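You operate a simulated robot arm through the tools that you are given. There is no shell and no other tool.

You run a simulated two-armed robot. Do the job below in one go: nothing can be reset, and whatever is moved stays where it is left.

Task
Frame picture No 204: smooth out its wrinkles and turn both buttons in over it.
Fine: the beige frame, clamp block tight; smooth with the green block and put it back where it stood. What is to be rubbed or washed off counts as gone when no trace of it is left.

It is judged by the outcome, as a careful person would: the job done as asked, and still so three seconds after it is handed in. It fails if anything else is knocked over, pushed out of place, dropped, spilled or broken.

Robot
Two 7-joint arms with fingered hands on one trunk, on a base that moves. Base frame: it is fixed to the floor where the robot stands at the start and does not move with it; the origin is under the middle of the robot, x ahead of it, y to its left, z up; the surface under the hand at the start is at about z = 780. Lengths are in mm, angles in degrees, forces in N, time in s.
The left shoulder is at the start at [106, 173, 997], the right one opposite. With the tool pointing down near the work surface each hand reaches from about 440 to 860 mm from the robot's upright axis, wherever it stands, measured 20 degrees to its own side. Places, roughly: beige picture frame inside [700, 100, 800]; blue clamp block [500, 100, 800]; green block (7x10x4 cm) [800, 700, 800]; left turn button of the beige frame [700, 100, 800]; right turn button of the beige frame [700, 0, 800]. Payload 3.5 kg a hand.
The TCP of each hand is the grasp point between the finger pads, 25 mm short of the fingertips. In the tool frame z runs along the fingers and y along their closing line. The gripper opens to 88 mm; its body begins 29 mm behind the TCP. The gripper is a hand of 3 fingers: y runs from the thumb to the fingers, the wrist lies at [-13, -97, -162] in the tool frame, and closing takes about 1.5 s.
Orientation is that of the tool frame in the base frame, as a unit quaternion [w, x, y, z]. With the fingers straight down and the wrist toward the robot, the tool's x, y and z point along [0, 1, 0], [1, 0, 0] and [0, 0, -1] of the base frame.

Tools
- The arms move only by the tool apply_moves. It takes "left_deltas", "right_deltas" or both (then of equal length, played together; a hand with none holds still); each is a list of rows, each a list of 3 entries, a list of its own where there are three numbers: the shift along the base's x, y, z in m, then the turn, a rotation vector about the base's x, y, z in degrees, then the gripper command, from -1 (shut) to 1 (fully open), values between in proportion. In form: [[[tx, ty, tz], [wx, wy, wz], fingers], ...]. A call has 1 to 20 rows; each row shifts and turns the commanded pose from where the row before left it. A row lasts 0.2 s, in which the tool goes at most 50 mm and 8.6 degrees; a call with a longer step from one row to the next is refused whole, and so is a gripper value outside its range. Where a pose cannot be reached the arm comes as near as it can. A force on the tool above 60 N (or 10 N above the force at the start of the call, whichever is more), or a blocked arm, ends the call early, and 0.2 s more pass. Each finger travels about 72 mm/s and halts on what it meets, pressing with about 30 N; the grip force reading is that of the motor and also rises with nothing between the fingers. The clock runs only during rows and for 0.2 s after the last one: add rows that do not move to give the fingers time. It gives the time, the measured TCP pose, the force on the tool (base axes), the opening and the grip force at its end, in the units of the frame above (readings bear some noise), with the torque about the TCP (base axes, N m) and any sound that the robot's microphone picked up.
- Cameras (640 x 400 px; columns grow to the right, rows downward): "scene" is now at [262.7, 12.6, 1234.1]; the picture's right is [0.14, -0.99, -0.05], its down [-0.43, -0.02, -0.90] and it looks along [0.89, 0.15, -0.43] (base axes); focal length 214 px, centre (320, 200). "left" rides on the left gripper at [-58, -85, -99] in its tool frame; the picture's right is [-0.67, -0.35, 0.66], its down [0.69, -0.63, 0.37] and it looks along [0.29, 0.69, 0.66] (tool axes); focal length 261 px, centre (320, 200). "right" rides on the right gripper at [58, -85, -100] in its tool frame; the picture's right is [-0.67, 0.35, -0.65], its down [-0.68, -0.63, 0.37] and it looks along [-0.29, 0.69, 0.66] (tool axes); focal length 261 px, centre (320, 200).
- grab_frame(camera): a new picture of that camera. No time passes.
- slide_trunk(by): moves the trunk up (or, below 0, down) by that many mm; the arms and the scene camera ride with it, the base frame stays. It gives what a move gives, with no picture.
- drive_base(legs): drives the robot by 1 to 6 legs, each [ahead, left, turn to the left] in mm, mm and degrees, along the robot's own axes; the way and the turn of a leg run together, so that a leg with both is an arc; at most 1500 mm and 180 degrees a leg. The arms and the cameras ride along, it lands a little off, and it stops where it bumps. It gives what a move gives.
- preshape(shape, hand): the hand has 3 fingers and takes this shape, open, in about a second: jaw (thumb against the fingers, like two jaws); tri (thumb and two fingers); tip (a fingertip pinch); poke (one finger out to press); point (the index stretched); flat (the hand flat); cup (the hand cupped); fist (a fist). The gripper value then closes the fingers along that shape, each until it touches; the sizes above hold for jaw. It gives what a move gives, with no picture.
- pan_tilt(pan, tilt): turns the head with the scene camera to pan (to the left, within 86 degrees either way) and tilt (down, from -29 to 69), counted from straight ahead of the robot (the tilt from the chest, where the trunk bows). It gives what a move gives.
- locate(camera, pixels): for up to 12 pixels [column, row] of the newest picture of that camera ("zoom" is the newest enlarged one), the place [x, y, z] in the base frame of the surface seen there, good to about 2 mm. No time passes.
- zoom(camera, box): a new picture of the part [left, top, right, bottom] of that camera's present view, enlarged. No time passes.
- hand_in(): hands the job in; it is judged then, once.

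Leave the grippers open and the arms clear of the work at the hand-in unless told otherwise.

The tools are called after ">>>" as name(argument=value, ...) on one line, values as JSON. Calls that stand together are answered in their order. apply_moves: Moves the arms, as the interface text tells. Its arguments: {"type":"object","properties":{"left_deltas":{"type":"array","items":{"type":"array"}},"right_deltas":{"type":"array","items":{"type":"array"}}},"required":[]} The other tools are called the same way: slide_trunk (by) moves the trunk up or down; preshape (shape, hand) gives the hand a shape; drive_base (legs) drives the base; pan_tilt (pan, tilt) turns the head that bears the scene camera; grab_frame (camera) takes a picture; locate (camera, pixels) gives the place of the surface under pixels of a picture; zoom (camera, box) takes an enlarged picture of a part of a camera's view; hand_in () hands the job in.

At the start:

```text
time_s: 0.0
left_tcp_pos: [428.6, 260.8, 1163.0]
left_tcp_rot: [0.001, 0.706, 0.708, 0.0]
left_contact_force: [0.2, -0.2, 0.4]
left_wrist_torque: [0.02, 0.03, 0.0]
left_grip_width: 87.7
left_grip_force: 0.2
left_shape: jaw
right_tcp_pos: [491.8, -109.1, 1169.8]
right_tcp_rot: [-0.001, 0.707, 0.707, 0.0]
right_contact_force: [-0.3, 0.0, 0.0]
right_wrist_torque: [0.02, 0.04, -0.02]
right_grip_width: 87.6
right_grip_force: 0.1
right_shape: jaw
trunk travel left (down, up): [-100.0, 355.0]
robot x, y, heading: [1.6, 0.4, 0.0]
head pan, tilt (commanded): [8.6, 6.7]
```

scene: 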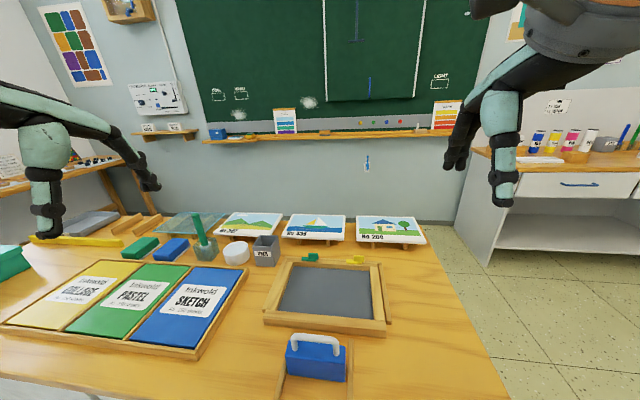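
right: 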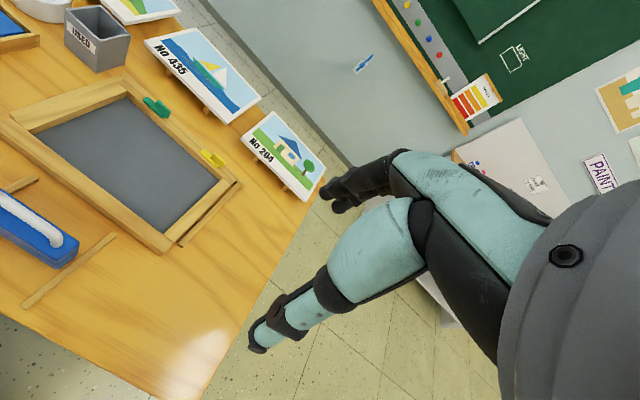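
left: 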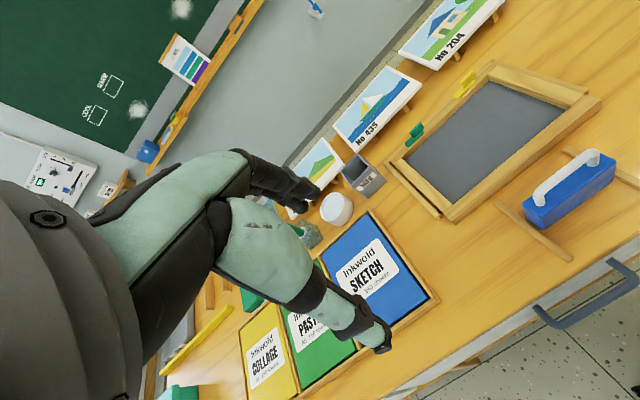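

The scene shows the beige frame at about (325,295), a blue clamp block with a white handle at (317,360), three pictures on stands behind it (No 204 is probably the right one at (390,230)), and green and blue blocks at (140,247) and (172,250). I'll zoom in before moving anything.

>>> zoom(camera="scene", box=[240, 200, 440, 325])

>>> zoom(camera="scene", box=[100, 190, 300, 315])

>>> zoom(camera="scene", box=[240, 275, 440, 400])

>>> zoom(camera="scene", box=[0, 180, 200, 305])

```text
3.20 times, centred on (340, 262) of scene
```

zoom: 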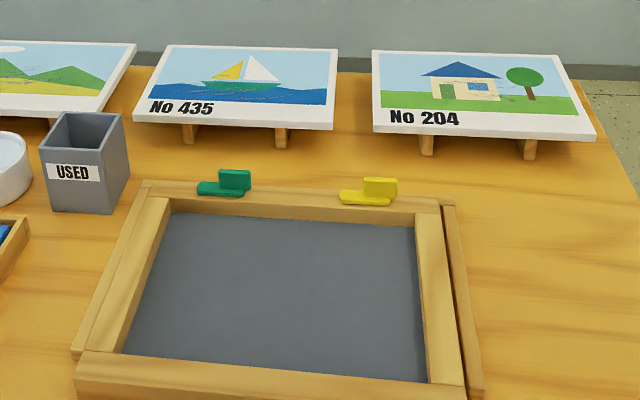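

```text
3.20 times, centred on (200, 252) of scene
```

zoom: 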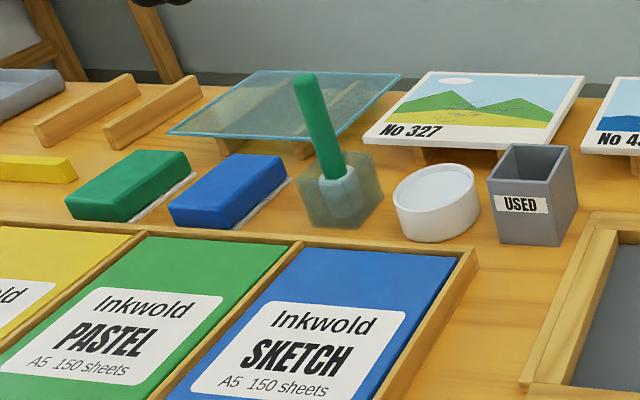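

```text
3.20 times, centred on (340, 338) of scene
```

zoom: 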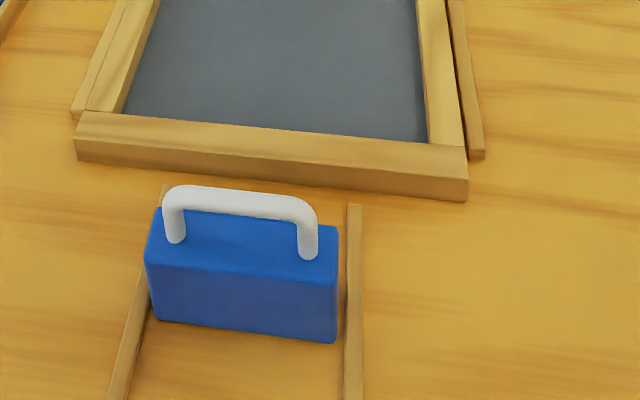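

```text
3.20 times, centred on (100, 242) of scene
```

zoom: 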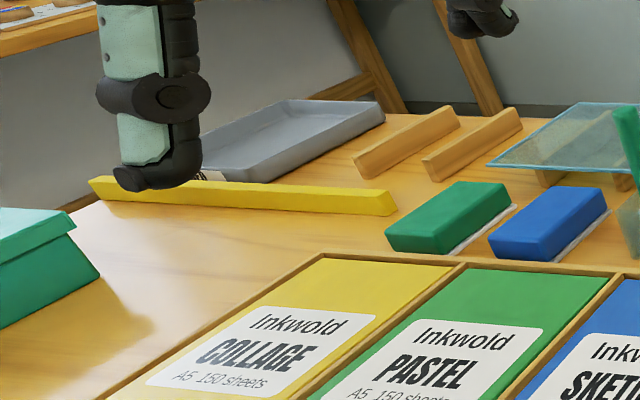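

The green and blue blocks are felt-bottomed and sit side by side. The frame has green and yellow buttons on its rear bar, and the clamp block sits between two rails. I'll tilt the head down and read the geometry.

>>> pan_tilt(pan=5, tilt=35)

>>> grab_frame(camera="scene")

```text
time_s: 0.9
left_tcp_pos: [428.7, 260.6, 1161.4]
left_tcp_rot: [0.0, 0.706, 0.708, -0.001]
left_contact_force: [-0.1, 0.4, 0.5]
left_wrist_torque: [-0.01, -0.01, 0.0]
left_grip_width: 87.6
left_grip_force: 0.1
left_shape: jaw
right_tcp_pos: [491.6, -108.0, 1167.5]
right_tcp_rot: [-0.001, 0.707, 0.707, 0.001]
right_contact_force: [-0.4, -1.0, -0.7]
right_wrist_torque: [0.01, 0.0, 0.06]
right_grip_width: 87.7
right_grip_force: 0.1
right_shape: jaw
trunk travel left (down, up): [-100.0, 355.0]
robot x, y, heading: [1.3, 2.8, 0.0]
head pan, tilt (commanded): [5.0, 35.0]
```

```text
taken
```

scene: 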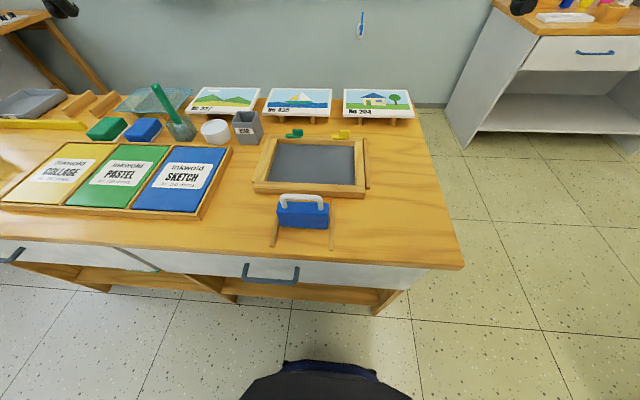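

Good overhead view. I'll zoom in on the frame and clamp region and read positions.

>>> zoom(camera="scene", box=[240, 120, 384, 210])

>>> locate(camera="zoom", pixels=[[130, 85], [545, 85], [60, 290], [570, 305], [160, 110], [500, 130], [130, 270], [510, 285], [245, 60], [455, 65], [320, 200], [575, 200]])

```text
4.44 times, centred on (312, 165) of scene
```

zoom: 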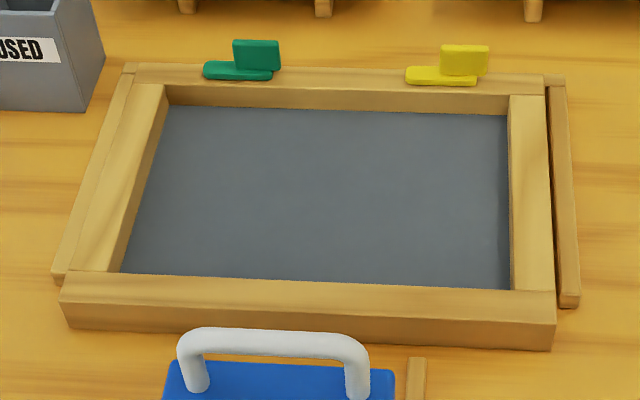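

```text
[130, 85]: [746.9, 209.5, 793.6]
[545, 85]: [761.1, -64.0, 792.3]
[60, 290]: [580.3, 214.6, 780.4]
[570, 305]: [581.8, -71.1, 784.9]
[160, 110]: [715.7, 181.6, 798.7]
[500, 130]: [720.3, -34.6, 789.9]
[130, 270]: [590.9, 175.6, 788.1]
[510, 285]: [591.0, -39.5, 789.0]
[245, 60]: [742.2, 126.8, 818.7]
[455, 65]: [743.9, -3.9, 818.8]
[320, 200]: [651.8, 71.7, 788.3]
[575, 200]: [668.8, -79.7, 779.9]
```

Table top is at about z=780 and the slate at about z=789. I'll zoom closer on the buttons and bars for exact heights.

>>> zoom(camera="scene", box=[264, 115, 328, 155])

>>> locate(camera="zoom", pixels=[[60, 130], [100, 140], [215, 160], [250, 160], [290, 165], [230, 145], [290, 130], [330, 130], [300, 100], [330, 100], [400, 160], [400, 200]])

>>> zoom(camera="scene", box=[316, 115, 380, 155])

>>> locate(camera="zoom", pixels=[[160, 160], [185, 175], [250, 170], [215, 145], [280, 110], [260, 130], [300, 130], [100, 170], [450, 170], [450, 240], [500, 230], [520, 240]])

```text
10.00 times, centred on (296, 135) of scene
```

zoom: 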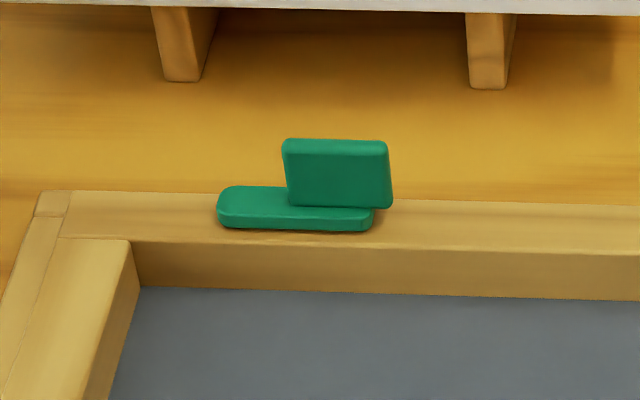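

```text
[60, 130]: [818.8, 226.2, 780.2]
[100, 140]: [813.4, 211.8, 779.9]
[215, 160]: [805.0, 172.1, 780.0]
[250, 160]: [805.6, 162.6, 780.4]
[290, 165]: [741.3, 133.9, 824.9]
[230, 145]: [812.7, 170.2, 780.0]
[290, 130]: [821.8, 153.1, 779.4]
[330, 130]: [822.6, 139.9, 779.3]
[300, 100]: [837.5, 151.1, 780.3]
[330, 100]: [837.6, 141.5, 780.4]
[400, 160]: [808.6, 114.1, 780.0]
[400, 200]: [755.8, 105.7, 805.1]
```

```text
10.00 times, centred on (348, 135) of scene
```

zoom: 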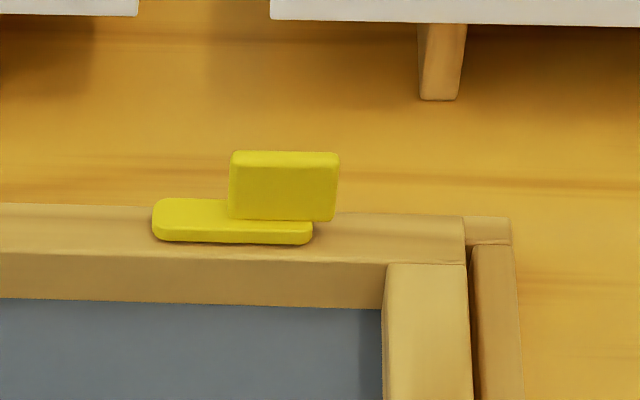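

```text
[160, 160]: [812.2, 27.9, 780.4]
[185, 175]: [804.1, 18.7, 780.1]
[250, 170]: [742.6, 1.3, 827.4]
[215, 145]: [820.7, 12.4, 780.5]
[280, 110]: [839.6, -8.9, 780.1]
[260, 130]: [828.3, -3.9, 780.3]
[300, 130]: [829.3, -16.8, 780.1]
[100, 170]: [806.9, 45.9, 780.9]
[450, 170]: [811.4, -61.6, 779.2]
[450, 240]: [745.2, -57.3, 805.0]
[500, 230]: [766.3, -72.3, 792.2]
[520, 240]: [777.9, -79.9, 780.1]
```

I'll measure the strip and tab of each button with finer pixels.

>>> zoom(camera="scene", box=[280, 122, 312, 142])

>>> locate(camera="zoom", pixels=[[130, 180], [130, 240], [200, 230], [250, 180], [420, 250], [260, 150], [430, 160], [270, 110], [420, 110], [260, 90], [440, 230], [340, 250]])

>>> zoom(camera="scene", box=[328, 122, 360, 142])

>>> locate(camera="zoom", pixels=[[80, 200], [80, 260], [150, 230], [200, 200], [370, 280], [230, 200], [420, 210], [230, 130], [420, 140], [240, 175], [300, 180], [400, 180]])

```text
16.00 times, centred on (296, 132) of scene
```

zoom: 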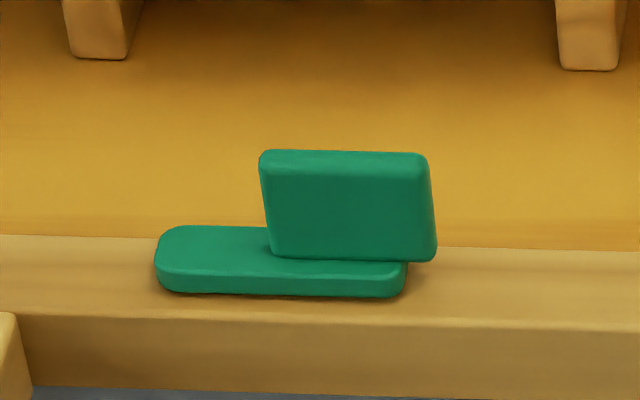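

```text
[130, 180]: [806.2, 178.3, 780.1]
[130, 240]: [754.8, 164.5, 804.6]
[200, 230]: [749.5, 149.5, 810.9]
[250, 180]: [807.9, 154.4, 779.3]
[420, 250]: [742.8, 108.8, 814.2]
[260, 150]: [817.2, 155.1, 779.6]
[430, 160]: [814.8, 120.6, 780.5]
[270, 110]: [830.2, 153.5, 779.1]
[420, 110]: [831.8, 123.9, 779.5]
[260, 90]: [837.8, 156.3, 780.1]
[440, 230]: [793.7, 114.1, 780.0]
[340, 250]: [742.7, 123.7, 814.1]
```

```text
16.00 times, centred on (344, 132) of scene
```

zoom: 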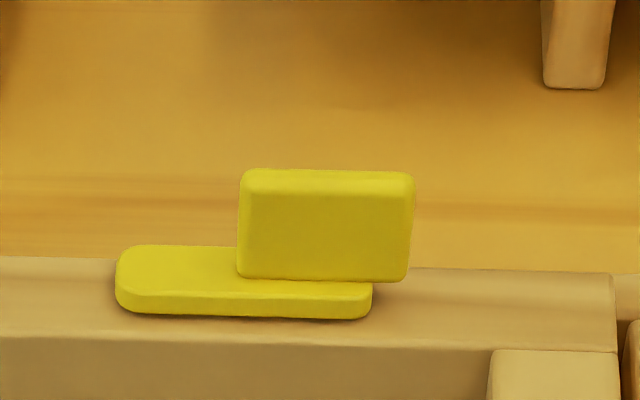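

```text
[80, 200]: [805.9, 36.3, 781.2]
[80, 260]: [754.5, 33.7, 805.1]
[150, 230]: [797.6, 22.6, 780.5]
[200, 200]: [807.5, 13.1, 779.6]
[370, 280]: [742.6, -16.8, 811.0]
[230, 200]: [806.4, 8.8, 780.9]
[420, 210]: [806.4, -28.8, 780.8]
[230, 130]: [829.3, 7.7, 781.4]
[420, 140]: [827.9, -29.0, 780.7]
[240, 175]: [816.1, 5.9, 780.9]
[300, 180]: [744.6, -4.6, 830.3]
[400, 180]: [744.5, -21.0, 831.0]
```

Each button is a flat strip along the rear bar with an upright tab. The long end points to +y, so each must turn about 90° counter-clockwise to point inward. Next I'll look closely at picture No 204 and its stand, and at the clamp block.

>>> zoom(camera="scene", box=[330, 80, 426, 140])

>>> locate(camera="zoom", pixels=[[95, 70], [530, 70], [85, 215], [550, 235], [320, 130], [320, 220], [190, 260], [440, 270], [95, 195], [540, 215], [200, 285], [435, 290]])

>>> zoom(camera="scene", box=[256, 180, 352, 240])

>>> locate(camera="zoom", pixels=[[160, 160], [480, 160], [150, 280], [470, 300], [150, 100], [320, 110], [430, 130], [320, 140], [510, 200], [120, 300], [320, 250], [320, 60]])

```text
6.67 times, centred on (378, 110) of scene
```

zoom: 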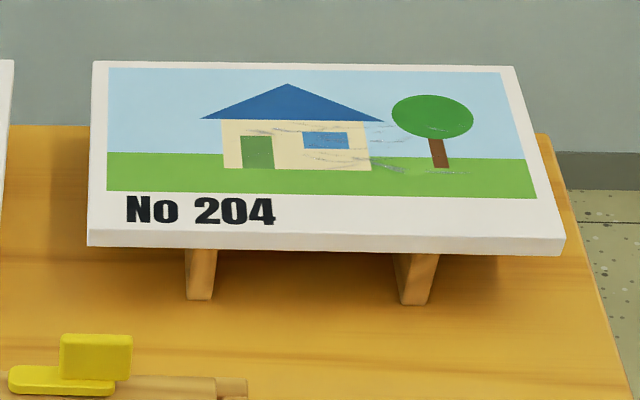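

```text
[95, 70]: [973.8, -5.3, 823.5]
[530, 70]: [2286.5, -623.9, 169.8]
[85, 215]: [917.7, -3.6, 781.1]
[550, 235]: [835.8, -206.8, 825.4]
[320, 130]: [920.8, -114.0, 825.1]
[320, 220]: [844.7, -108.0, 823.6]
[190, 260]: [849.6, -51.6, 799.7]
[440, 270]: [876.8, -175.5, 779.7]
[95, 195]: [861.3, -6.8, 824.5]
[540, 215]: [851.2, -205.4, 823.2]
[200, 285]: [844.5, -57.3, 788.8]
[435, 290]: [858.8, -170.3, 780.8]
```

```text
6.67 times, centred on (304, 210) of scene
```

zoom: 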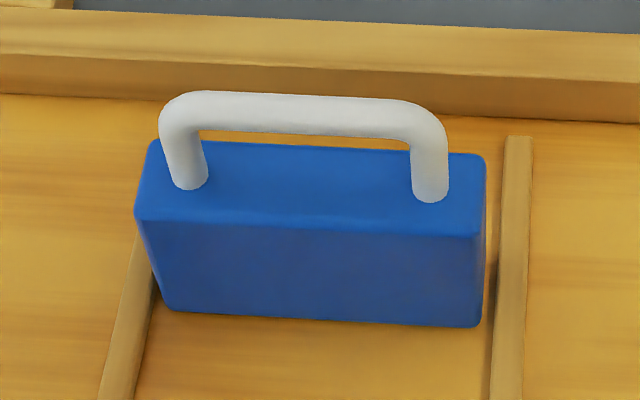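

```text
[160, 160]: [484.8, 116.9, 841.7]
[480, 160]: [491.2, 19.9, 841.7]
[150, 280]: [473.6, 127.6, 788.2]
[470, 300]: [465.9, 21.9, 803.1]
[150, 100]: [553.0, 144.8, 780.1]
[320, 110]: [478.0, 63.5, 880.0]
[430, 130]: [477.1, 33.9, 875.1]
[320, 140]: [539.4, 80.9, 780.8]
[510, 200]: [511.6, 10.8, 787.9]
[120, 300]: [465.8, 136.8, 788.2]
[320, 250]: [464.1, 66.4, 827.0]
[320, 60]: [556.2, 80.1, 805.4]
```

Panel No 204 spans roughly x 832–974, y −5 to −212, with its top at z≈824, and rests on two upright boards. Fine crease marks show on its right half. Next I'll check the bench edge, the green block and the surroundings to plan reach.

>>> grab_frame(camera="scene")

>>> locate(camera="scene", pixels=[[460, 262], [300, 250], [100, 225], [435, 130], [107, 128], [143, 128], [115, 138], [95, 120], [125, 118], [325, 385], [40, 125], [540, 130]])

>>> zoom(camera="scene", box=[60, 80, 220, 180])

>>> locate(camera="zoom", pixels=[[110, 190], [180, 145], [260, 155], [215, 220], [200, 240], [180, 185], [330, 190], [260, 180], [100, 215], [275, 160], [240, 210], [310, 235]])

```text
taken
```

scene: 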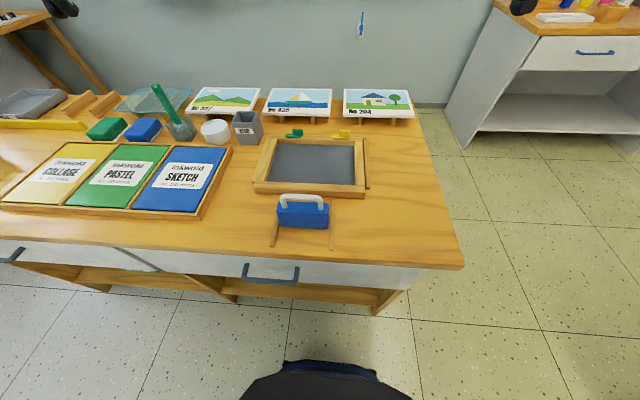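

```text
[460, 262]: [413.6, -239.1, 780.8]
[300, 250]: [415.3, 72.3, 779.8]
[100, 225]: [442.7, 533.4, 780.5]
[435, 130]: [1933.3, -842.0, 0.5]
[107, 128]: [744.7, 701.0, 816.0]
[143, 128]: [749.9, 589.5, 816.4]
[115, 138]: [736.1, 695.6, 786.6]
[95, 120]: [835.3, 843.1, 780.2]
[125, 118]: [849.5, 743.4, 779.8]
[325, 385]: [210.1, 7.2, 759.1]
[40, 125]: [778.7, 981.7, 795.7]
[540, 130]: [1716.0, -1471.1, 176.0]
```

```text
4.00 times, centred on (140, 130) of scene
```

zoom: 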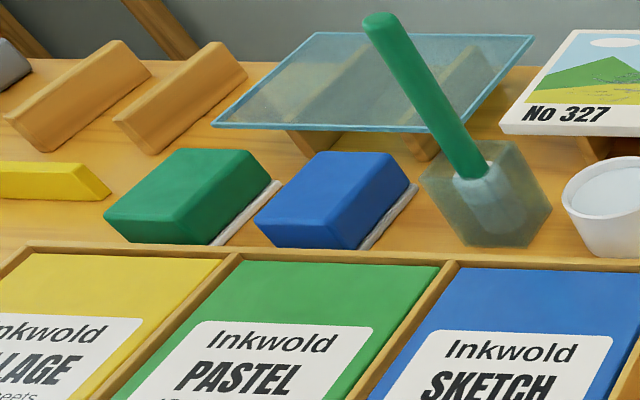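

```text
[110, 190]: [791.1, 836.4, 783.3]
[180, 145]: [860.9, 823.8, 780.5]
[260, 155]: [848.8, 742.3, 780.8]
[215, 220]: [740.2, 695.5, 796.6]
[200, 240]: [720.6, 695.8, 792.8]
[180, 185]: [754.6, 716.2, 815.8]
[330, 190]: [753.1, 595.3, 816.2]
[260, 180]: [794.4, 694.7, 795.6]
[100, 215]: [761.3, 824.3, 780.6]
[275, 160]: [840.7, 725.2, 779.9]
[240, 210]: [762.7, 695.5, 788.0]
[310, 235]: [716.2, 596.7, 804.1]
```

The bench front edge is at x≈414. The green block's top is at z≈816, its right face at y≈695, and it spans x≈717–817. I'll use the two hand cameras for another angle on the frame, clamp and panel.

>>> zoom(camera="right", box=[0, 60, 256, 220])

>>> zoom(camera="right", box=[210, 80, 354, 170])

>>> zoom(camera="left", box=[380, 40, 636, 200])

```text
2.50 times, centred on (128, 140) of right
```

zoom: 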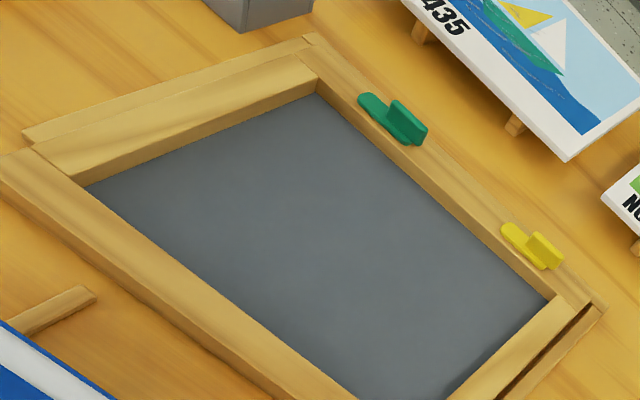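

```text
4.44 times, centred on (282, 125) of right
```

zoom: 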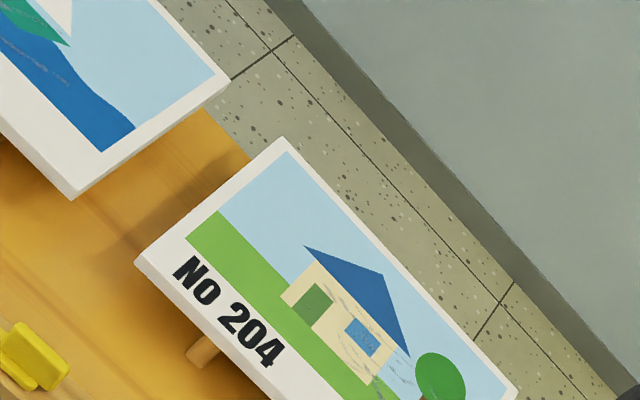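

```text
2.50 times, centred on (508, 120) of left
```

zoom: 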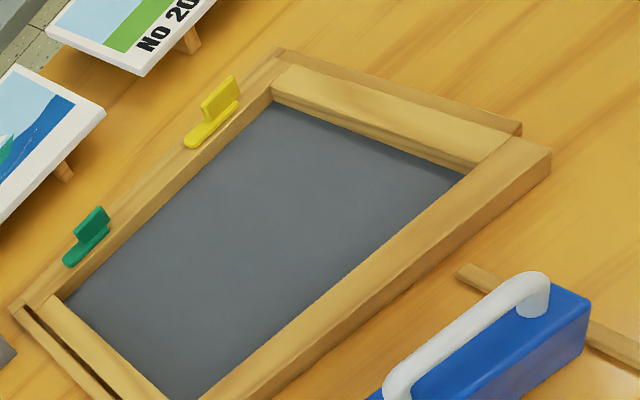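

I'll measure the opening and the panel using these hand-camera views.

>>> zoom(camera="right", box=[0, 60, 256, 220])

>>> locate(camera="zoom", pixels=[[310, 78], [70, 173], [60, 165], [552, 290], [300, 60], [90, 195], [318, 100], [545, 300], [595, 315], [305, 45], [28, 135], [10, 160]])

>>> zoom(camera="right", box=[210, 80, 354, 210])

>>> locate(camera="zoom", pixels=[[270, 145], [145, 255], [135, 270], [300, 395], [510, 380], [200, 280], [190, 320], [330, 240], [400, 470], [440, 330], [360, 340], [250, 200]])

```text
2.50 times, centred on (128, 140) of right
```

zoom: 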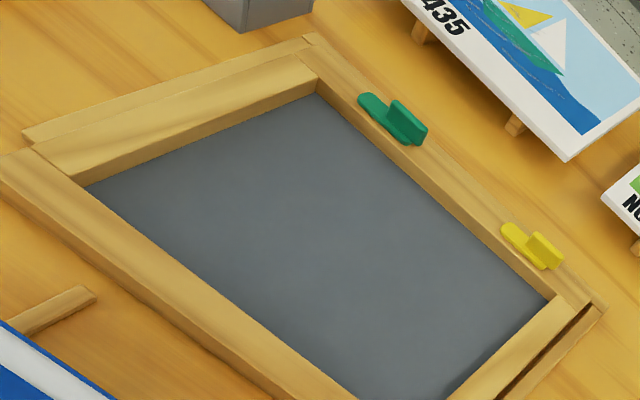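

```text
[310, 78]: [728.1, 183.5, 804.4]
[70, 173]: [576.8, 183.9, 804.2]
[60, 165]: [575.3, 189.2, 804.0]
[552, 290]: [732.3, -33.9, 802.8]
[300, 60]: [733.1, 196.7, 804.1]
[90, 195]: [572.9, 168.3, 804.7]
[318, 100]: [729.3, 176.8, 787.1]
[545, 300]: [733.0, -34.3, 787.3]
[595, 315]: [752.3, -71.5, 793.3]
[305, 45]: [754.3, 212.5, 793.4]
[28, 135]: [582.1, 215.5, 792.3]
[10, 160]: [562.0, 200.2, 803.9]
```

```text
3.08 times, centred on (282, 145) of right
```

zoom: 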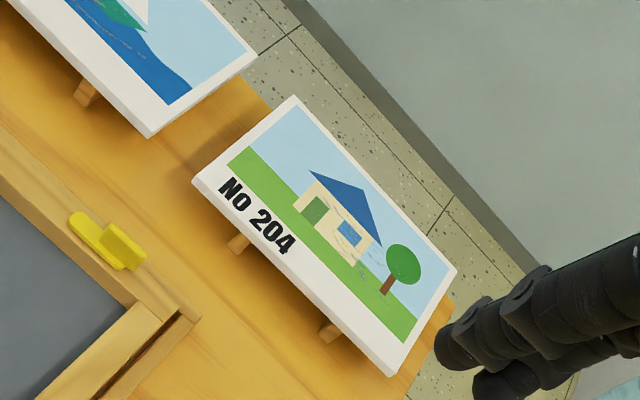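

```text
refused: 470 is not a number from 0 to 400
```

The opening is about x 577–732 and y −36 to 182. Next I'll measure the panel corners.

>>> zoom(camera="right", box=[240, 90, 340, 210])

>>> locate(camera="right", pixels=[[304, 113], [275, 137], [273, 140], [336, 200], [357, 168], [288, 158], [286, 160], [317, 187], [320, 140], [310, 180], [356, 170], [333, 195]])

```text
3.33 times, centred on (290, 150) of right
```

zoom: 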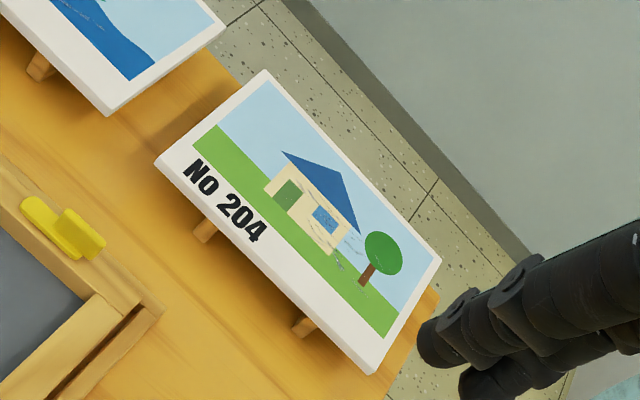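

```text
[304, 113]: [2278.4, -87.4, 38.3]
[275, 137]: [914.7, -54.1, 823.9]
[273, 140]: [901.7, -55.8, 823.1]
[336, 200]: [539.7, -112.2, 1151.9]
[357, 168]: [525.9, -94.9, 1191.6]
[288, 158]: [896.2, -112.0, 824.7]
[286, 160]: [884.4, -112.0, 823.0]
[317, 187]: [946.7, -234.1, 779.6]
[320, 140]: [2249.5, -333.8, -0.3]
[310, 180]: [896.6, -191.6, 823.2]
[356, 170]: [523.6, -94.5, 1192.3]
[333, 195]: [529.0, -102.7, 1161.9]
```

>>> zoom(camera="right", box=[194, 90, 386, 210])

>>> locate(camera="zoom", pixels=[[265, 74], [161, 158], [158, 166], [436, 258], [371, 362], [371, 371], [205, 225], [205, 240], [303, 320], [300, 335], [325, 140], [265, 300]])

>>> zoom(camera="scene", box=[336, 80, 376, 140])

>>> zoom(camera="scene", box=[384, 85, 424, 110])

```text
3.33 times, centred on (290, 150) of right
```

zoom: 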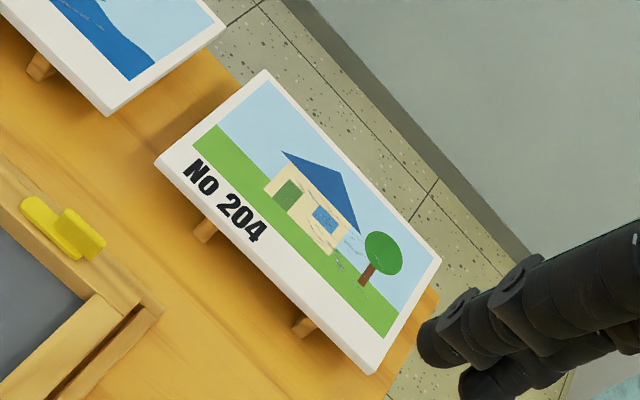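

```text
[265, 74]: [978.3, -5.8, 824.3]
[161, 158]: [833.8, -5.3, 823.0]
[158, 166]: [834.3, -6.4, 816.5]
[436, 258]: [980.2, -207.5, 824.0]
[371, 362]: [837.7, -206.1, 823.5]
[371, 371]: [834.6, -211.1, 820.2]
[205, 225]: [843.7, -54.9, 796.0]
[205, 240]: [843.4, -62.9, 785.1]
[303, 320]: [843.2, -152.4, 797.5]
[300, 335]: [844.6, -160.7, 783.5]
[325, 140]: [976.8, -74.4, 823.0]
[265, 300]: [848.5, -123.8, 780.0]
```

```text
6.67 times, centred on (356, 110) of scene
```

zoom: 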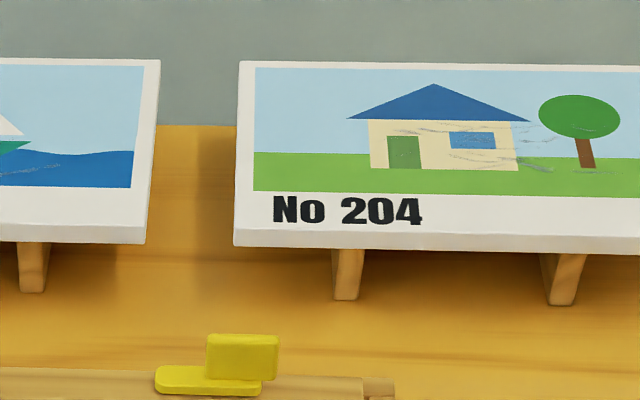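

```text
16.00 times, centred on (404, 98) of scene
```

zoom: 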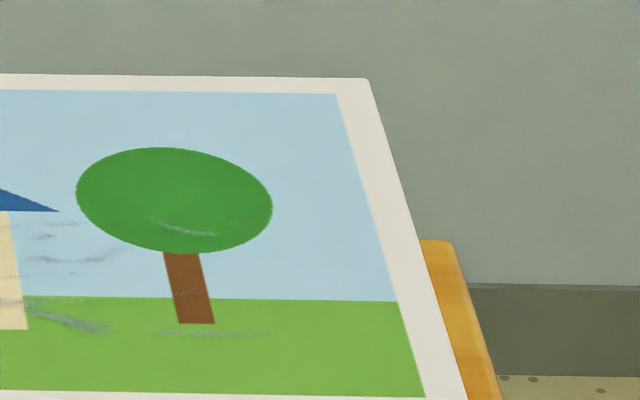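

Panel is about 147 × 206 mm and the opening about 155 × 218 mm, so it drops in with a few millimetres to spare. The first job is the clamp block. I'll bring the left hand over its white handle (about [479, 72, 875]) and stop at z≈960, fingers half open.

>>> apply_moves(left_deltas=[[[0.012, -0.045, -0.01], [0, 0, 0], 0.3], [[0.012, -0.045, -0.01], [0, 0, 0], 0.3], [[0.012, -0.045, -0.015], [0, 0, 0], 0.3], [[0.013, -0.045, -0.015], [0, 0, 0], 0.3], [[0, -0.008, -0.045], [0, 0, 0], 0.3], [[0, 0, -0.045], [0, 0, 0], 0.3], [[0, 0, -0.045], [0, 0, 0], 0.3], [[0, 0, -0.016], [0, 0, 0], 0.3], [[0, 0, 0], [0, 0, 0], 0.3]])

>>> grab_frame(camera="scene")

>>> grab_frame(camera="left")

```text
time_s: 2.9
left_tcp_pos: [477.2, 71.4, 960.6]
left_tcp_rot: [-0.001, 0.707, 0.708, -0.001]
left_contact_force: [-0.4, 0.3, 0.1]
left_wrist_torque: [-0.02, 0.01, 0.0]
left_grip_width: 57.3
left_grip_force: 0.1
left_shape: jaw
right_tcp_pos: [491.2, -107.8, 1168.7]
right_tcp_rot: [0.0, 0.707, 0.708, 0.001]
right_contact_force: [-0.1, -0.1, -0.8]
right_wrist_torque: [-0.02, 0.0, -0.02]
right_grip_width: 87.9
right_grip_force: 0.1
right_shape: jaw
trunk travel left (down, up): [-100.0, 355.0]
robot x, y, heading: [2.5, -0.8, 0.1]
head pan, tilt (commanded): [5.0, 35.0]
```

```text
taken
```

scene: 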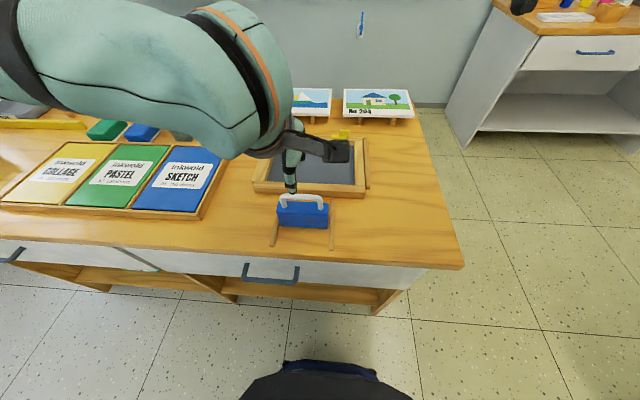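

```text
taken
```

left: 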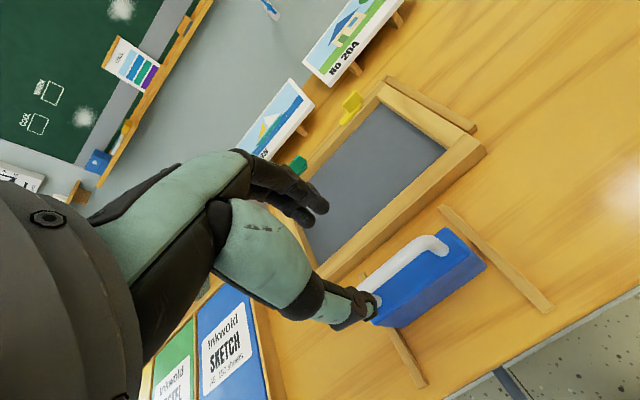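

The hand is above the handle. I'll zoom on it to see the fingers relative to the handle.

>>> zoom(camera="scene", box=[240, 130, 368, 240])

>>> zoom(camera="left", box=[240, 140, 496, 300])

```text
3.64 times, centred on (304, 185) of scene
```

zoom: 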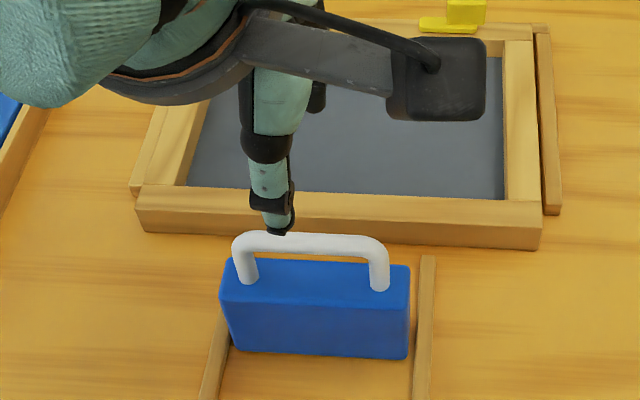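

```text
2.50 times, centred on (368, 220) of left
```

zoom: 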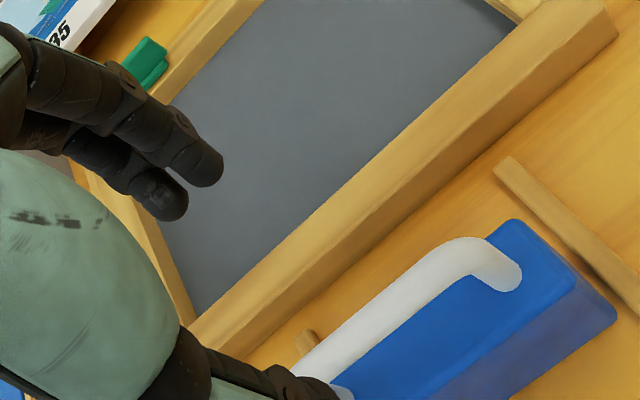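

Thumb is on the robot side and the fingers on the far side. I'll lower to z≈878 and close on the handle bar.

>>> apply_moves(left_deltas=[[[0.001, 0.001, -0.04], [0, 0, 0], 0.3], [[0, 0, -0.03], [0, 0, 0], 0.3], [[0, 0, -0.013], [0, 0, 0], 0.3], [[0, 0, 0], [0, 0, 0], -0.5], [[0, 0, 0], [0, 0, 0], -1], [[0, 0, 0], [0, 0, 0], -1], [[0, 0, 0], [0, 0, 0], -1], [[0, 0, 0], [0, 0, 0], -1], [[0, 0, 0], [0, 0, 0], -1]])

>>> zoom(camera="scene", box=[240, 130, 368, 240])

>>> grab_frame(camera="left")

```text
time_s: 4.9
left_tcp_pos: [479.8, 74.1, 878.1]
left_tcp_rot: [-0.001, 0.707, 0.708, 0.0]
left_contact_force: [-2.8, -1.7, -12.2]
left_wrist_torque: [0.02, 0.01, 0.04]
left_grip_width: 0.0
left_grip_force: 29.9
left_shape: jaw
right_tcp_pos: [491.6, -108.0, 1169.5]
right_tcp_rot: [-0.002, 0.707, 0.707, 0.0]
right_contact_force: [0.5, 0.1, 0.1]
right_wrist_torque: [-0.02, 0.02, 0.04]
right_grip_width: 87.7
right_grip_force: 0.0
right_shape: jaw
trunk travel left (down, up): [-100.0, 355.0]
robot x, y, heading: [-3.6, -0.6, 0.1]
head pan, tilt (commanded): [5.0, 35.0]
```

```text
3.64 times, centred on (304, 185) of scene
```

zoom: 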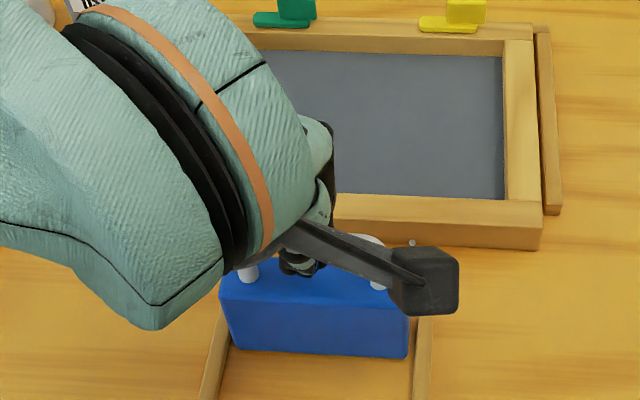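

```text
taken
```

left: 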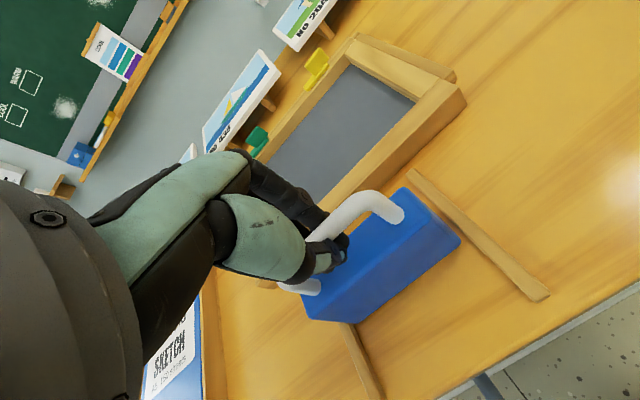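

The fingers closed around and under the bar, so the handle is caged (width reads 0, about 12 N in z). I'll slide the block forward 40 mm first and check.

>>> apply_moves(left_deltas=[[[0.01, 0, 0], [0, 0, 0], -1], [[0.01, 0, 0], [0, 0, 0], -1], [[0.01, 0, 0], [0, 0, 0], -1], [[0.01, 0, 0], [0, 0, 0], -1], [[0, 0, 0], [0, 0, 0], -1]])

>>> grab_frame(camera="left")

>>> zoom(camera="scene", box=[240, 130, 368, 240])

```text
time_s: 6.1
left_tcp_pos: [520.3, 73.2, 877.8]
left_tcp_rot: [0.0, 0.706, 0.708, -0.001]
left_contact_force: [-1.4, -0.8, -11.4]
left_wrist_torque: [-0.03, 0.02, 0.04]
left_grip_width: 0.1
left_grip_force: 30.2
left_shape: jaw
right_tcp_pos: [491.7, -108.3, 1168.7]
right_tcp_rot: [-0.002, 0.706, 0.708, 0.0]
right_contact_force: [-0.4, 0.3, -0.3]
right_wrist_torque: [0.0, -0.02, -0.01]
right_grip_width: 87.7
right_grip_force: 0.1
right_shape: jaw
trunk travel left (down, up): [-100.0, 355.0]
robot x, y, heading: [-0.6, 0.3, 0.1]
head pan, tilt (commanded): [5.0, 35.0]
```

```text
taken
```

left: 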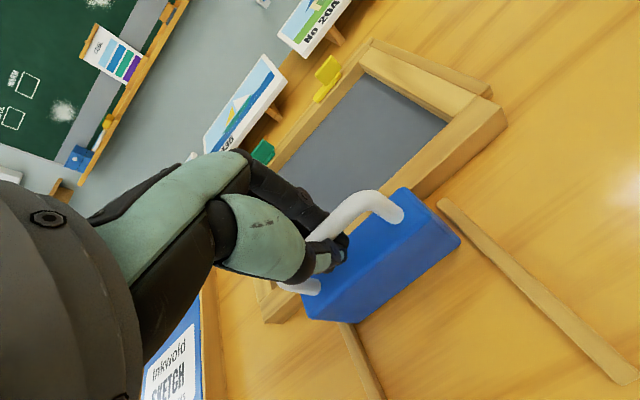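

```text
3.64 times, centred on (304, 185) of scene
```

zoom: 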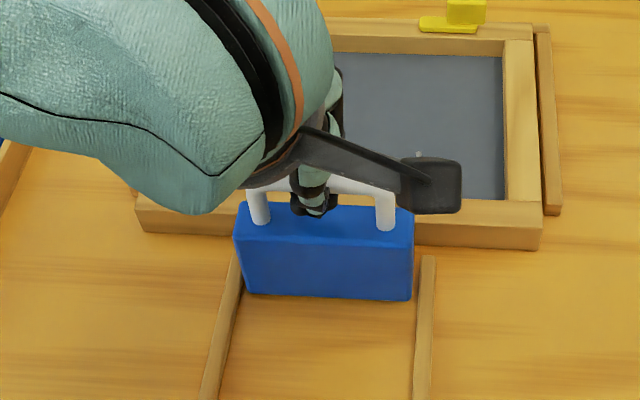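

The block slid upright with little force. I'll continue in 5 mm steps and watch the x-force.

>>> apply_moves(left_deltas=[[[0.005, 0, 0], [0, 0, 0], -1], [[0.005, 0, 0], [0, 0, 0], -1], [[0.004, 0, 0], [0, 0, 0], -1], [[0, 0, 0], [0, 0, 0], -1]])

>>> zoom(camera="left", box=[240, 140, 560, 340])

```text
time_s: 7.1
left_tcp_pos: [534.1, 74.6, 877.7]
left_tcp_rot: [-0.001, 0.706, 0.708, 0.0]
left_contact_force: [-0.3, -1.3, -11.8]
left_wrist_torque: [-0.04, 0.01, 0.03]
left_grip_width: 0.0
left_grip_force: 30.0
left_shape: jaw
right_tcp_pos: [493.3, -107.8, 1167.7]
right_tcp_rot: [-0.001, 0.707, 0.707, 0.0]
right_contact_force: [0.2, -0.2, -0.7]
right_wrist_torque: [-0.02, 0.03, 0.02]
right_grip_width: 87.6
right_grip_force: 0.0
right_shape: jaw
trunk travel left (down, up): [-100.0, 355.0]
robot x, y, heading: [0.1, -5.3, -0.0]
head pan, tilt (commanded): [5.0, 35.0]
```

```text
2.00 times, centred on (400, 240) of left
```

zoom: 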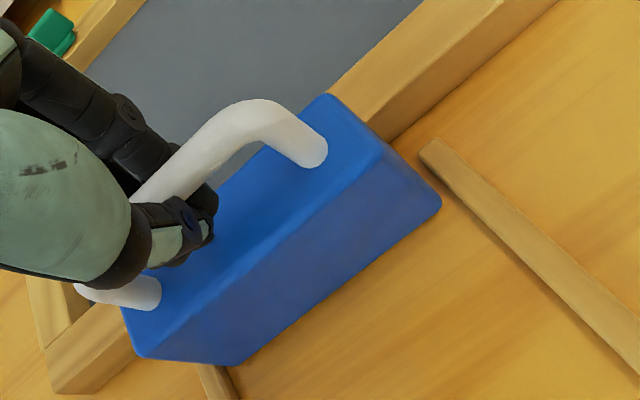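

>>> apply_moves(left_deltas=[[[0.003, 0, 0], [0, 0, 0], -1], [[0.003, 0, 0], [0, 0, 0], -1], [[0.003, 0, 0], [0, 0, 0], -1], [[0, 0, 0], [0, 0, 0], -1]])

>>> zoom(camera="left", box=[240, 140, 560, 340])

>>> zoom(camera="scene", box=[240, 120, 384, 220])

```text
time_s: 8.1
left_tcp_pos: [538.3, 73.9, 878.7]
left_tcp_rot: [-0.001, 0.707, 0.707, -0.001]
left_contact_force: [-25.8, -2.2, -19.3]
left_wrist_torque: [-0.04, 0.07, 0.04]
left_grip_width: 0.1
left_grip_force: 30.1
left_shape: jaw
right_tcp_pos: [488.7, -108.2, 1168.6]
right_tcp_rot: [0.0, 0.707, 0.707, 0.001]
right_contact_force: [-0.1, -1.3, -0.2]
right_wrist_torque: [0.01, -0.01, -0.02]
right_grip_width: 87.4
right_grip_force: 0.1
right_shape: jaw
trunk travel left (down, up): [-100.0, 355.0]
robot x, y, heading: [-3.5, -2.6, -0.2]
head pan, tilt (commanded): [5.0, 35.0]
```

```text
2.00 times, centred on (400, 240) of left
```

zoom: 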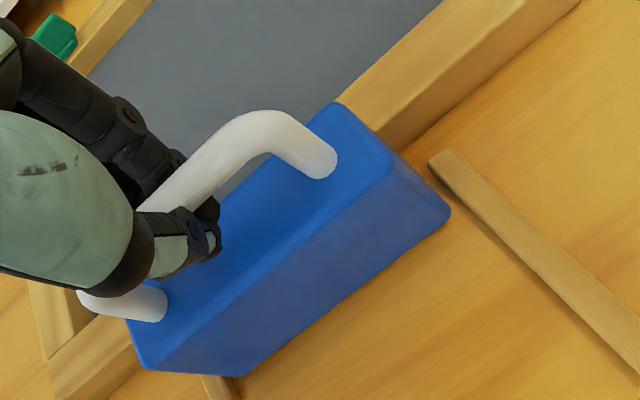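

```text
4.00 times, centred on (312, 170) of scene
```

zoom: 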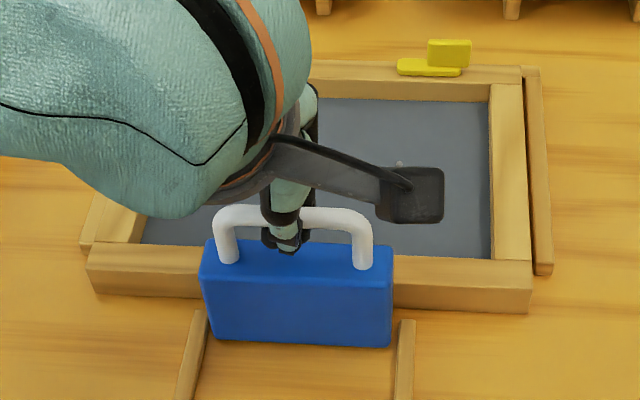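

At x=538 the force jumped to 26 N, so the block is against the frame. I'll press 4 mm more to make sure it's tight, hold, then open and lift away.

>>> apply_moves(left_deltas=[[[0.002, 0, 0], [0, 0, 0], -1], [[0.002, 0, 0], [0, 0, 0], -1], [[0, 0, 0], [0, 0, 0], -1], [[0, 0, 0], [0, 0, 0], -1]])

>>> zoom(camera="scene", box=[240, 120, 384, 220])

```text
time_s: 9.1
left_tcp_pos: [542.8, 73.4, 878.5]
left_tcp_rot: [0.0, 0.707, 0.707, -0.002]
left_contact_force: [-36.6, -2.8, -26.2]
left_wrist_torque: [-0.02, 0.0, 0.04]
left_grip_width: 0.0
left_grip_force: 29.9
left_shape: jaw
right_tcp_pos: [487.9, -108.4, 1171.6]
right_tcp_rot: [0.0, 0.707, 0.707, 0.002]
right_contact_force: [-1.0, -0.3, 0.4]
right_wrist_torque: [-0.04, -0.01, -0.04]
right_grip_width: 87.8
right_grip_force: 0.1
right_shape: jaw
trunk travel left (down, up): [-100.0, 355.0]
robot x, y, heading: [-1.2, -2.5, 0.1]
head pan, tilt (commanded): [5.0, 35.0]
```

```text
4.00 times, centred on (312, 170) of scene
```

zoom: 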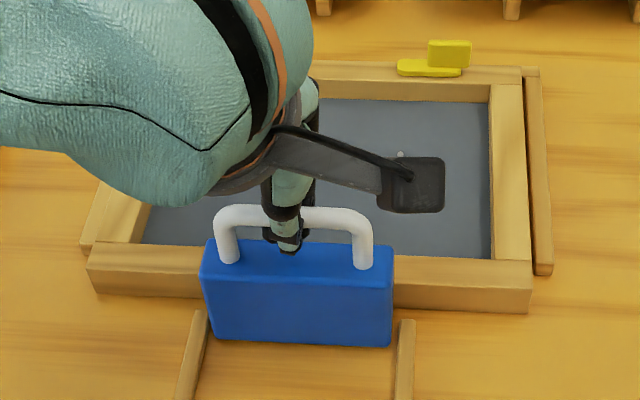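

The block is tight and image positions no longer change. Opening the fingers in place, then lifting straight up.

>>> apply_moves(left_deltas=[[[0, 0, 0], [0, 0, 0], 0.0], [[0, 0, 0], [0, 0, 0], 0.3], [[0, 0, 0], [0, 0, 0], 0.3], [[0, 0, 0], [0, 0, 0], 0.3], [[0, 0, 0], [0, 0, 0], 0.3], [[-0.003, 0, 0.02], [0, 0, 0], 0.3], [[0, 0, 0.04], [0, 0, 0], 0.3], [[0, 0, 0.045], [0, 0, 0], 0.3], [[0, 0.03, 0.035], [0, 0, 0], 0.3], [[-0.03, 0.035, 0.02], [0, 0, 0], 0.3], [[-0.03, 0.035, 0.02], [0, 0, 0], 0.3], [[-0.03, 0.035, 0.02], [0, 0, 0], 0.3], [[0, 0.04, 0.03], [0, 0, 0], 0.3], [[0, 0.04, 0.03], [0, 0, 0], 0.3]])

>>> zoom(camera="scene", box=[240, 120, 384, 220])

>>> locate(camera="zoom", pixels=[[250, 258], [330, 270], [300, 310], [220, 300], [150, 265], [460, 270], [500, 120], [300, 75], [120, 245], [510, 265], [495, 180], [300, 95]])

```text
refused: row 10 steps farther than a row can; nothing moved
```

```text
4.00 times, centred on (312, 170) of scene
```

zoom: 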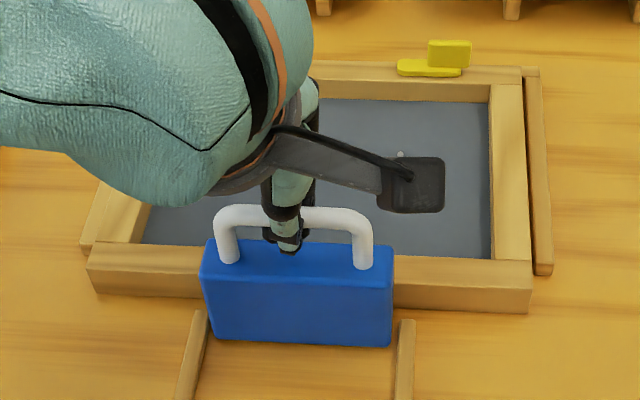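

```text
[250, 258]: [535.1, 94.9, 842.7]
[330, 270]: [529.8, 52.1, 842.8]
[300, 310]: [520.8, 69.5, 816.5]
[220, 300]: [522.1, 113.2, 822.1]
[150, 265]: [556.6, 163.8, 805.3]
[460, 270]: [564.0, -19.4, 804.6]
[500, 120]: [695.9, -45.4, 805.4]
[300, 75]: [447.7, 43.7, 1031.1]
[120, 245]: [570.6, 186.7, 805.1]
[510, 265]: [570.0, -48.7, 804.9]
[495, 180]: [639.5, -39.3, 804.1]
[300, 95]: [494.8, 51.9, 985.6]
```

One row was slightly too long, so nothing moved. The block's back face is at x≈521, so it now spans about 521–552 against the front bar. I'll redo the release with shorter steps.

>>> apply_moves(left_deltas=[[[0, 0, 0], [0, 0, 0], 0.0], [[0, 0, 0], [0, 0, 0], 0.3], [[0, 0, 0], [0, 0, 0], 0.3], [[0, 0, 0], [0, 0, 0], 0.3], [[0, 0, 0], [0, 0, 0], 0.3], [[-0.003, 0, 0.02], [0, 0, 0], 0.3], [[0, 0, 0.04], [0, 0, 0], 0.3], [[0, 0, 0.045], [0, 0, 0], 0.3], [[0, 0.03, 0.035], [0, 0, 0], 0.3], [[-0.025, 0.03, 0.02], [0, 0, 0], 0.3], [[-0.025, 0.03, 0.02], [0, 0, 0], 0.3], [[-0.025, 0.03, 0.02], [0, 0, 0], 0.3], [[0, 0.035, 0.03], [0, 0, 0], 0.3], [[0, 0.035, 0.03], [0, 0, 0], 0.3]])

>>> zoom(camera="scene", box=[240, 120, 384, 220])

>>> locate(camera="zoom", pixels=[[250, 258], [330, 270], [300, 310], [220, 300], [150, 265], [460, 270], [500, 120], [250, 70], [120, 245], [510, 265], [300, 240], [300, 95]])

```text
time_s: 12.1
left_tcp_pos: [467.0, 266.0, 1138.5]
left_tcp_rot: [0.0, 0.707, 0.707, 0.0]
left_contact_force: [0.1, 0.7, 0.3]
left_wrist_torque: [0.0, 0.01, 0.0]
left_grip_width: 56.9
left_grip_force: 0.0
left_shape: jaw
right_tcp_pos: [490.3, -107.4, 1168.5]
right_tcp_rot: [0.0, 0.707, 0.707, 0.0]
right_contact_force: [0.0, 0.3, 0.1]
right_wrist_torque: [0.02, -0.02, -0.02]
right_grip_width: 87.6
right_grip_force: 0.0
right_shape: jaw
trunk travel left (down, up): [-100.0, 355.0]
robot x, y, heading: [3.2, 2.3, -0.1]
head pan, tilt (commanded): [5.0, 35.0]
```

```text
4.00 times, centred on (312, 170) of scene
```

zoom: 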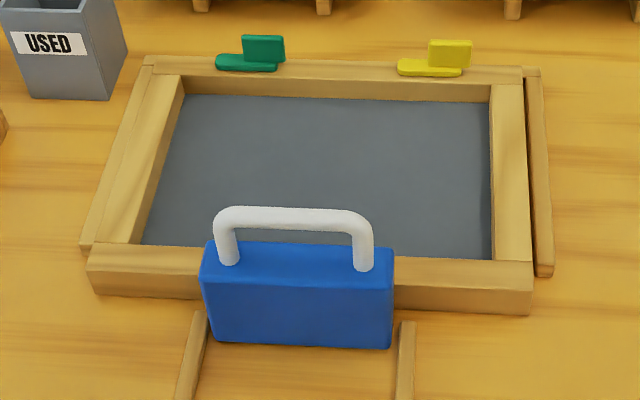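

```text
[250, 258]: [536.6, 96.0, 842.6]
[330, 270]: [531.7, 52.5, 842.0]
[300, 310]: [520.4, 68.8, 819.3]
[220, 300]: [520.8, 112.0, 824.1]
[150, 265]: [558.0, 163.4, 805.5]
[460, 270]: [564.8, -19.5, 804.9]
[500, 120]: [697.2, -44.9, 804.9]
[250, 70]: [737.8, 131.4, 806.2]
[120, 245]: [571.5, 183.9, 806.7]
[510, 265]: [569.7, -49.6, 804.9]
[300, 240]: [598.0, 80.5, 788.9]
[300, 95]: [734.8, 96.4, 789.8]
```

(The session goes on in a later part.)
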